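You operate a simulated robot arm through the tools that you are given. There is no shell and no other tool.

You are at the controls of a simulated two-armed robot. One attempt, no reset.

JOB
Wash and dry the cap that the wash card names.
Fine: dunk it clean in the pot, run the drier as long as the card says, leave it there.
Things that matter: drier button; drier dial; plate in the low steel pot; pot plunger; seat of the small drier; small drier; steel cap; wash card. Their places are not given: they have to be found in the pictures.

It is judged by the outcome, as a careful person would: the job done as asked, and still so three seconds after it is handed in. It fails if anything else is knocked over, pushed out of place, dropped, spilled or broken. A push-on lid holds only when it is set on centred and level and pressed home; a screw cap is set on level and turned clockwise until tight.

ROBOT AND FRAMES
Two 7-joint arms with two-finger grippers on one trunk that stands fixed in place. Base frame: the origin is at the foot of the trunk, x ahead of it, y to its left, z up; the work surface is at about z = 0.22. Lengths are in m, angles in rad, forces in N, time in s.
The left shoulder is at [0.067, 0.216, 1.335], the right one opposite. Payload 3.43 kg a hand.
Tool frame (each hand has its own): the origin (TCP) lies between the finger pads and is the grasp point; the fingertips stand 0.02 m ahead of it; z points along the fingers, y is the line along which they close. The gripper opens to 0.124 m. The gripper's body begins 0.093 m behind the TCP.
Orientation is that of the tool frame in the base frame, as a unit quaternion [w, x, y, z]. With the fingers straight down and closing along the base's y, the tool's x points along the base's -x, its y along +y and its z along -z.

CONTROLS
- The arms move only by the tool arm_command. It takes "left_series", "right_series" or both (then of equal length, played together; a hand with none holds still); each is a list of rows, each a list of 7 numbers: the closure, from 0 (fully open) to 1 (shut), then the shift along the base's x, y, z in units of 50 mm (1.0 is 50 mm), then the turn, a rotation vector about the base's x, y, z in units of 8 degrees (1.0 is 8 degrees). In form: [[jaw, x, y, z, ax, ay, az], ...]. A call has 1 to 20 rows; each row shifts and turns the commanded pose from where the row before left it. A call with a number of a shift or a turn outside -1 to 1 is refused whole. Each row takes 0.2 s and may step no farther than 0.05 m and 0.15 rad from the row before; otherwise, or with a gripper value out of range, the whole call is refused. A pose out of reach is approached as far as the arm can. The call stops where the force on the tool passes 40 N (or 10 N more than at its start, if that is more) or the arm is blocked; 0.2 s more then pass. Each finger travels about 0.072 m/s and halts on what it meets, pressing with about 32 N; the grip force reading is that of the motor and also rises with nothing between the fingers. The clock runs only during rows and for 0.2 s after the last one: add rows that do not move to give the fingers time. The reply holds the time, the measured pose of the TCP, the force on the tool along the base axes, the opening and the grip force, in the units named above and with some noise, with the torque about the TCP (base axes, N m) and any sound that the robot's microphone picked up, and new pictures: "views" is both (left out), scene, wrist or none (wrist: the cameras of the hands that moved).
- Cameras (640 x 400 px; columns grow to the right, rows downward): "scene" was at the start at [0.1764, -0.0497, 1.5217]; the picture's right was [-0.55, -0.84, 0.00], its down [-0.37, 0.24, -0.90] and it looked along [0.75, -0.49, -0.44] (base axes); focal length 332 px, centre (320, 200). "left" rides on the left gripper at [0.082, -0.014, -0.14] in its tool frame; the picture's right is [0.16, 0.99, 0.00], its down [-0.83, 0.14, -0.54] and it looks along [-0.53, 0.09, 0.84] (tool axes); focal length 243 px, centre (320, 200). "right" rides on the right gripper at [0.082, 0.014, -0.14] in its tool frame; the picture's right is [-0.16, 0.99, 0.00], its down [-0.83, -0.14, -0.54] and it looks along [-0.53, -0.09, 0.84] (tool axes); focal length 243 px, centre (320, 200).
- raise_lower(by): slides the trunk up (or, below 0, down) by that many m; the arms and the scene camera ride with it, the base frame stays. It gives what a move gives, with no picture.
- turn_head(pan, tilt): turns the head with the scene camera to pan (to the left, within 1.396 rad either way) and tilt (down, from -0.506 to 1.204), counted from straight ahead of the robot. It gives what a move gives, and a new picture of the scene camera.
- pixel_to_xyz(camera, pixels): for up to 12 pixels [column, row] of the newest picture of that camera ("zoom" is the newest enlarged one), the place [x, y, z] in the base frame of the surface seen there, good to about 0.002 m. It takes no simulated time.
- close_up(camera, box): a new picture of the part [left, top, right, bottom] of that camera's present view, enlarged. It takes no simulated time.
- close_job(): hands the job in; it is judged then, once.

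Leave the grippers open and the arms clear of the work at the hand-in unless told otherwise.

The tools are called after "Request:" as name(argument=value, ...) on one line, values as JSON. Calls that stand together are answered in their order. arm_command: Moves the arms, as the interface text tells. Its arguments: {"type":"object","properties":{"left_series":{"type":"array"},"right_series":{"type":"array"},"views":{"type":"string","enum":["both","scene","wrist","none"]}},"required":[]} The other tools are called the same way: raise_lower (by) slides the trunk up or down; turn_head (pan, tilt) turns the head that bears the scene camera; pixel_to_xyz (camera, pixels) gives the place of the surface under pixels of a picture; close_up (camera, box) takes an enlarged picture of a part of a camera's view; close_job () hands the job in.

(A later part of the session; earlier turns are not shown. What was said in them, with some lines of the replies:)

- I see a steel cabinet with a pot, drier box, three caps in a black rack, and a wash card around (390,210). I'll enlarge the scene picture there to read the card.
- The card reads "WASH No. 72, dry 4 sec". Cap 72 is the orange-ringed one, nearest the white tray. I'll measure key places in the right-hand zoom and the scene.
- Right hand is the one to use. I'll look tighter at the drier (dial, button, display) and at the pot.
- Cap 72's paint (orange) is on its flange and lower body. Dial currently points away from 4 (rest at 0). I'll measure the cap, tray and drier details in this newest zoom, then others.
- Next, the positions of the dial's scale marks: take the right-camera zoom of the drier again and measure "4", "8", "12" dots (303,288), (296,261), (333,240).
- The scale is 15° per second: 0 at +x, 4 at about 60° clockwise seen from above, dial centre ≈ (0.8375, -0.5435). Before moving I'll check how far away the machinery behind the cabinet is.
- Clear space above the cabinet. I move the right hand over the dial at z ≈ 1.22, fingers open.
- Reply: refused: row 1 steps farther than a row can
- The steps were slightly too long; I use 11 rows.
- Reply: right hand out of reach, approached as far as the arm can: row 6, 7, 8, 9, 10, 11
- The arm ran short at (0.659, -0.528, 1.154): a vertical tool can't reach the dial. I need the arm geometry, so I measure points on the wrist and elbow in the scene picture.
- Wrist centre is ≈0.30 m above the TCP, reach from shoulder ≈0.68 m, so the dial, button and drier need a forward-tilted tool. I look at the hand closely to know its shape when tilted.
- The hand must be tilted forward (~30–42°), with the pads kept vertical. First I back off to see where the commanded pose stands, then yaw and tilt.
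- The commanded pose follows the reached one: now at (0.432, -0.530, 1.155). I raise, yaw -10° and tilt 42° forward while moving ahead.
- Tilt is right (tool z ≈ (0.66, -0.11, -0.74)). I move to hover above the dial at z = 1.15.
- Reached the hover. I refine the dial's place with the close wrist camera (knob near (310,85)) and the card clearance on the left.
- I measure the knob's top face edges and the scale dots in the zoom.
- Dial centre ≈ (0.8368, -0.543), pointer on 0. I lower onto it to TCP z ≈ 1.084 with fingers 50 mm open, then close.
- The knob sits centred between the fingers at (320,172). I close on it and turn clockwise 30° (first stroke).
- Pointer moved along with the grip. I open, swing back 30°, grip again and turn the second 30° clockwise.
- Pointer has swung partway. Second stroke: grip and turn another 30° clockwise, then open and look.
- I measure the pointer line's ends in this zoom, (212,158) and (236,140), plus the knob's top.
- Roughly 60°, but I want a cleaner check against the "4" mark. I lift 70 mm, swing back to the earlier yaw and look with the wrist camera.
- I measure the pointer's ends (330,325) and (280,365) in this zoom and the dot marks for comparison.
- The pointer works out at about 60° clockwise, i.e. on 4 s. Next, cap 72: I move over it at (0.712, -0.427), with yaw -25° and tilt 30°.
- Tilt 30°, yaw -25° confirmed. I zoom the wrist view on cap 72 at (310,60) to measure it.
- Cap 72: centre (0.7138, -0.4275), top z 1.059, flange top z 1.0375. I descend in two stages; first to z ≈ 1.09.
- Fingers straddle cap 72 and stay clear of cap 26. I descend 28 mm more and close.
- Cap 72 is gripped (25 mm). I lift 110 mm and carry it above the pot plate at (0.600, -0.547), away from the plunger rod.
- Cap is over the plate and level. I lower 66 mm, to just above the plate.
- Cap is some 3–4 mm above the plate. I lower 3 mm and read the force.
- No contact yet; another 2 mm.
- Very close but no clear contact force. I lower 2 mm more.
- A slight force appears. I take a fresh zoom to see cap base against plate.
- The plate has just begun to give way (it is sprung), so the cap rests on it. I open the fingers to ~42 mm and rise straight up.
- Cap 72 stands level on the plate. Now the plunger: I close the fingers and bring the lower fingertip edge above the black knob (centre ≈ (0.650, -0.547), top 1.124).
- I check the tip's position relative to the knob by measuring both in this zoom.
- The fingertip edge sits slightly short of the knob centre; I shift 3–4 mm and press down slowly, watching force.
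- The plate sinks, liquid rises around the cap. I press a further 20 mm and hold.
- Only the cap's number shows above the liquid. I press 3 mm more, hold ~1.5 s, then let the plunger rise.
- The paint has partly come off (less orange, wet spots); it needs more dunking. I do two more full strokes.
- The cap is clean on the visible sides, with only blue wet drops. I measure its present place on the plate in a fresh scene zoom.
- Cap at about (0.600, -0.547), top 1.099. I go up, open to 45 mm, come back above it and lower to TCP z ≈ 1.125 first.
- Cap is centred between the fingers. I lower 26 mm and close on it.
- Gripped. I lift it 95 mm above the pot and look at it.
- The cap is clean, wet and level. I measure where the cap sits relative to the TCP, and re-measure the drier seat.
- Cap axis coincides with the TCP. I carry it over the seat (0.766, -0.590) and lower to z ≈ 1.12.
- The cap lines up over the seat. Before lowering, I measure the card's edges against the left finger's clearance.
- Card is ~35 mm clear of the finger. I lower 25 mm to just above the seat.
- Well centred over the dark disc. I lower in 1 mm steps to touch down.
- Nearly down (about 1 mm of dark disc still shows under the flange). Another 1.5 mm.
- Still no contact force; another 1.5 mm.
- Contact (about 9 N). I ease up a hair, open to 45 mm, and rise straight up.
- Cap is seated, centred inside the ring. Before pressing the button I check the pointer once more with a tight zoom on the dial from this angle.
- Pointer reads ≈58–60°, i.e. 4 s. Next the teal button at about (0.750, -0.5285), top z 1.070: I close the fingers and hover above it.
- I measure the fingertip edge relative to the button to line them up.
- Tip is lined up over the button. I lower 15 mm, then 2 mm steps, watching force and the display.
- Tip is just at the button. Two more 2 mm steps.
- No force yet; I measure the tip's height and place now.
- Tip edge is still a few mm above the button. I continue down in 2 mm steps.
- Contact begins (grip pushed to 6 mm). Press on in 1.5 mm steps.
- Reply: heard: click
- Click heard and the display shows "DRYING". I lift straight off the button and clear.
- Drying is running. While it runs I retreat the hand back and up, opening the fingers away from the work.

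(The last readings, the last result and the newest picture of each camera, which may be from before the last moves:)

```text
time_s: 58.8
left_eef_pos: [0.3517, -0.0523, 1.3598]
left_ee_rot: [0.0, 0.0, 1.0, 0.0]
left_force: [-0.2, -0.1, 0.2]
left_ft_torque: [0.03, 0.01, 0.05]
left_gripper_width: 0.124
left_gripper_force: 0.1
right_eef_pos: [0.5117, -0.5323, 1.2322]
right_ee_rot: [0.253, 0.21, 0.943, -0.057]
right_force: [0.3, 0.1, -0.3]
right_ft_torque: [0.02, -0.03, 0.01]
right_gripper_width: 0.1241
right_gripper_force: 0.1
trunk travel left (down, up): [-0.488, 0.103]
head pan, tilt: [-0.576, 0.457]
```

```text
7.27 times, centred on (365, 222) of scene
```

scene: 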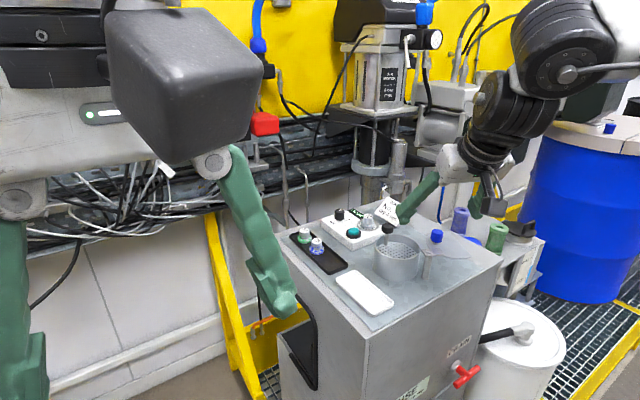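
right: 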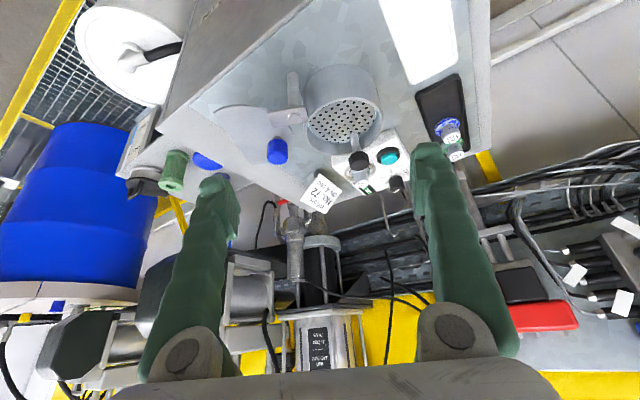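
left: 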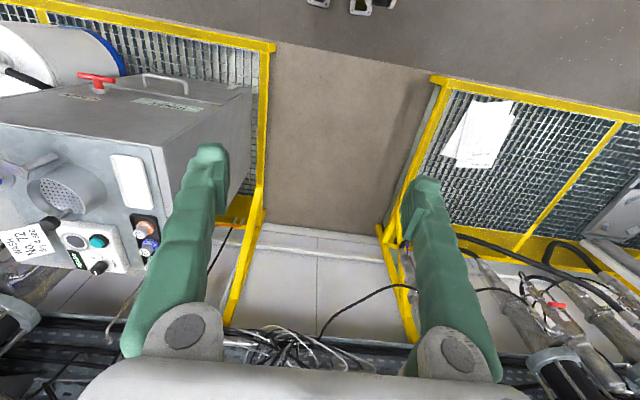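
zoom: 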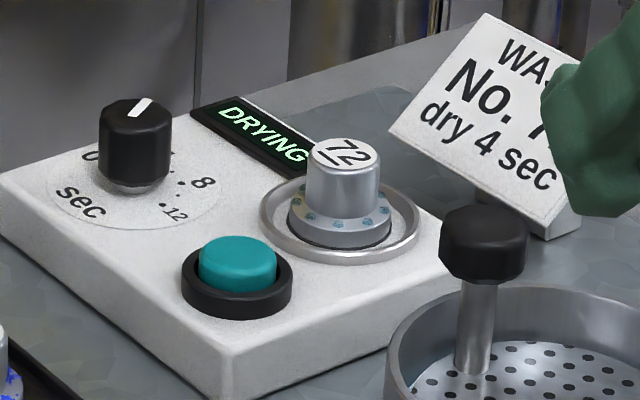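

Still drying at 58.8 s. I back off a bit more in small time slices and watch the display.

Request:
arm_command(right_series=[[0, -0.5, 0, 0.2, 0, 0, 0]], views="none")

Request:
close_up(camera="scene", box=[325, 195, 405, 250])

Request:
arm_command(right_series=[[0, -0.5, 0, 0.2, 0, 0, 0]], views="none")

Request:
close_up(camera="scene", box=[325, 195, 405, 250])

Request:
arm_command(right_series=[[0, -0.5, 0, 0.2, 0, 0, 0]], views="none")

Request:
close_up(camera="scene", box=[325, 195, 405, 250])

```text
time_s: 59.2
left_eef_pos: [0.3484, -0.0531, 1.3603]
left_ee_rot: [0.0, 0.0, 1.0, 0.001]
left_force: [-0.2, -0.5, -0.3]
left_ft_torque: [0.0, -0.07, 0.01]
left_gripper_width: 0.124
left_gripper_force: 0.1
right_eef_pos: [0.4852, -0.5323, 1.2434]
right_ee_rot: [0.254, 0.211, 0.942, -0.057]
right_force: [0.4, 0.3, -0.5]
right_ft_torque: [0.0, -0.01, 0.01]
right_gripper_width: 0.1238
right_gripper_force: 0.1
trunk travel left (down, up): [-0.488, 0.103]
head pan, tilt: [-0.576, 0.457]
```

```text
7.27 times, centred on (365, 222) of scene
```

zoom: 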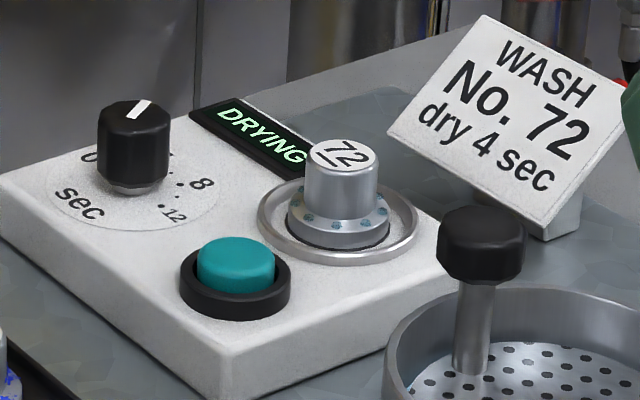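

```text
time_s: 59.6
left_eef_pos: [0.3491, -0.0536, 1.3601]
left_ee_rot: [0.0, 0.0, 1.0, -0.001]
left_force: [-0.6, 1.2, 0.7]
left_ft_torque: [0.04, -0.04, 0.01]
left_gripper_width: 0.1238
left_gripper_force: 0.0
right_eef_pos: [0.4592, -0.5317, 1.2533]
right_ee_rot: [0.253, 0.209, 0.943, -0.057]
right_force: [-0.3, -1.1, 0.1]
right_ft_torque: [0.05, -0.04, -0.02]
right_gripper_width: 0.1239
right_gripper_force: 0.0
trunk travel left (down, up): [-0.488, 0.103]
head pan, tilt: [-0.576, 0.457]
```

```text
7.27 times, centred on (365, 222) of scene
```

zoom: 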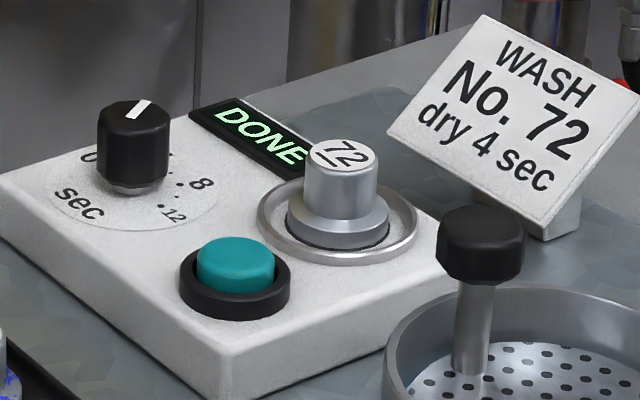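

```text
time_s: 60.0
left_eef_pos: [0.3499, -0.0528, 1.3602]
left_ee_rot: [0.0, 0.0, 1.0, 0.001]
left_force: [-0.2, -0.2, 0.1]
left_ft_torque: [-0.02, -0.02, 0.0]
left_gripper_width: 0.1239
left_gripper_force: 0.0
right_eef_pos: [0.4338, -0.5325, 1.2641]
right_ee_rot: [0.254, 0.21, 0.943, -0.056]
right_force: [-1.0, 0.5, -0.3]
right_ft_torque: [0.01, -0.05, -0.01]
right_gripper_width: 0.1242
right_gripper_force: 0.0
trunk travel left (down, up): [-0.488, 0.103]
head pan, tilt: [-0.576, 0.457]
```

```text
7.27 times, centred on (365, 222) of scene
```

zoom: 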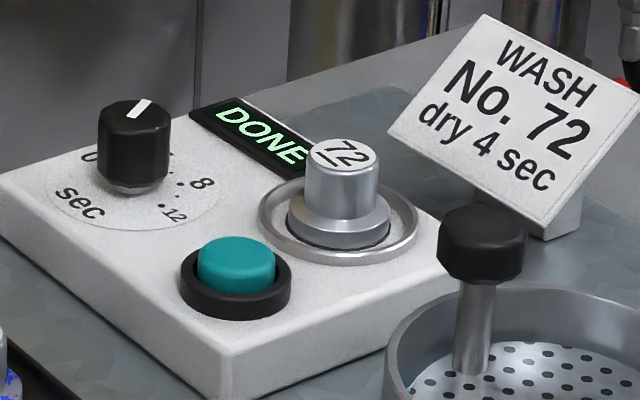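

"DONE" after about 4 s, and cap 72 is dry and clean on its seat. I pull the hand back a bit more and take a last overall look.

Request:
arm_command(right_series=[[0, -0.6, 0, 0.5, 0, 0, 0], [0, -0.6, 0, 0.5, 0, 0, 0], [0, 0, 0, 0, 0, 0, 0]])

Request:
close_up(camera="scene", box=[280, 180, 480, 330])

```text
time_s: 60.8
left_eef_pos: [0.3534, -0.0534, 1.3588]
left_ee_rot: [-0.002, 0.0, 1.0, 0.0]
left_force: [0.1, 0.3, -0.2]
left_ft_torque: [-0.01, 0.04, -0.01]
left_gripper_width: 0.124
left_gripper_force: 0.0
right_eef_pos: [0.3776, -0.5317, 1.3123]
right_ee_rot: [0.252, 0.21, 0.943, -0.056]
right_force: [-0.3, 0.3, -0.4]
right_ft_torque: [0.0, 0.03, 0.05]
right_gripper_width: 0.1237
right_gripper_force: 0.0
trunk travel left (down, up): [-0.488, 0.103]
head pan, tilt: [-0.576, 0.457]
```

scene: 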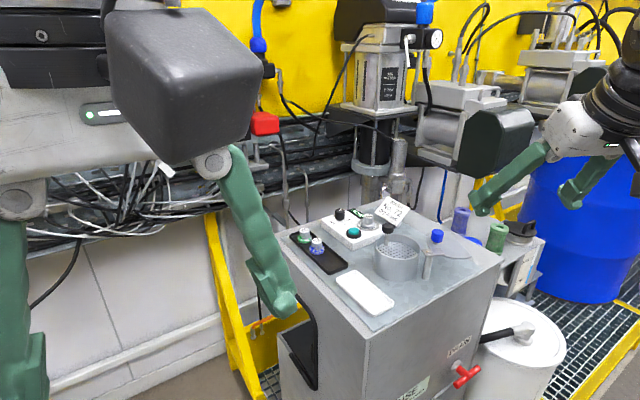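
right: 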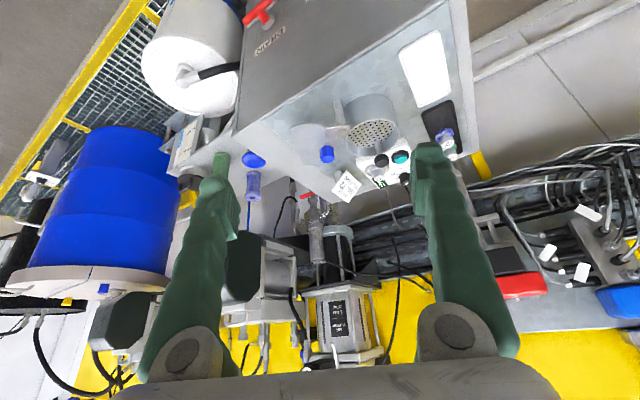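

```text
2.67 times, centred on (380, 255) of scene
```

zoom: 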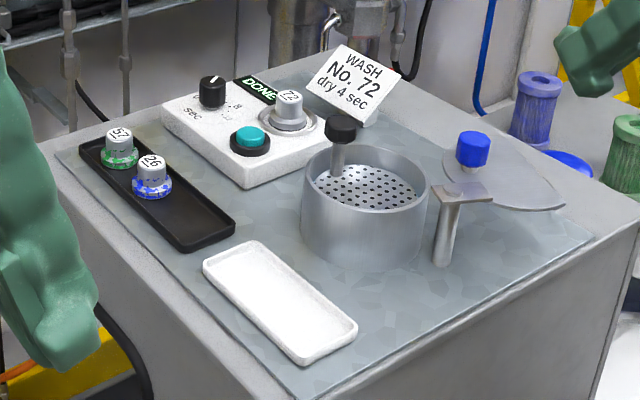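

Cap 72 is clean and dry on the drier seat, and the display reads DONE. Everything else is in its place, the grippers are open and the arms are clear, so I hand the job in.

Request:
close_job()

```text
The job is handed in.
```

Cap No. 72 has been washed and dried as the card asks. I left it on the drier seat and handed the job in.

- **Wash:** I gave the cap three plunger dunks in the pot. After that the orange paint was gone from every side the cameras could see. I could not see the side facing away from the robot.
- **Dry:** I set the dial to 4 by turning it about 60° clockwise. The button clicked, the display read "DRYING", and it changed to "DONE" about 4 s later. The wet spots on the cap were gone by then.
- **Rest of the cabinet:** Caps 26 and 57, the card, the tray and the pot lid looked undisturbed in the last picture. Both grippers are open and the arms are clear of the work.
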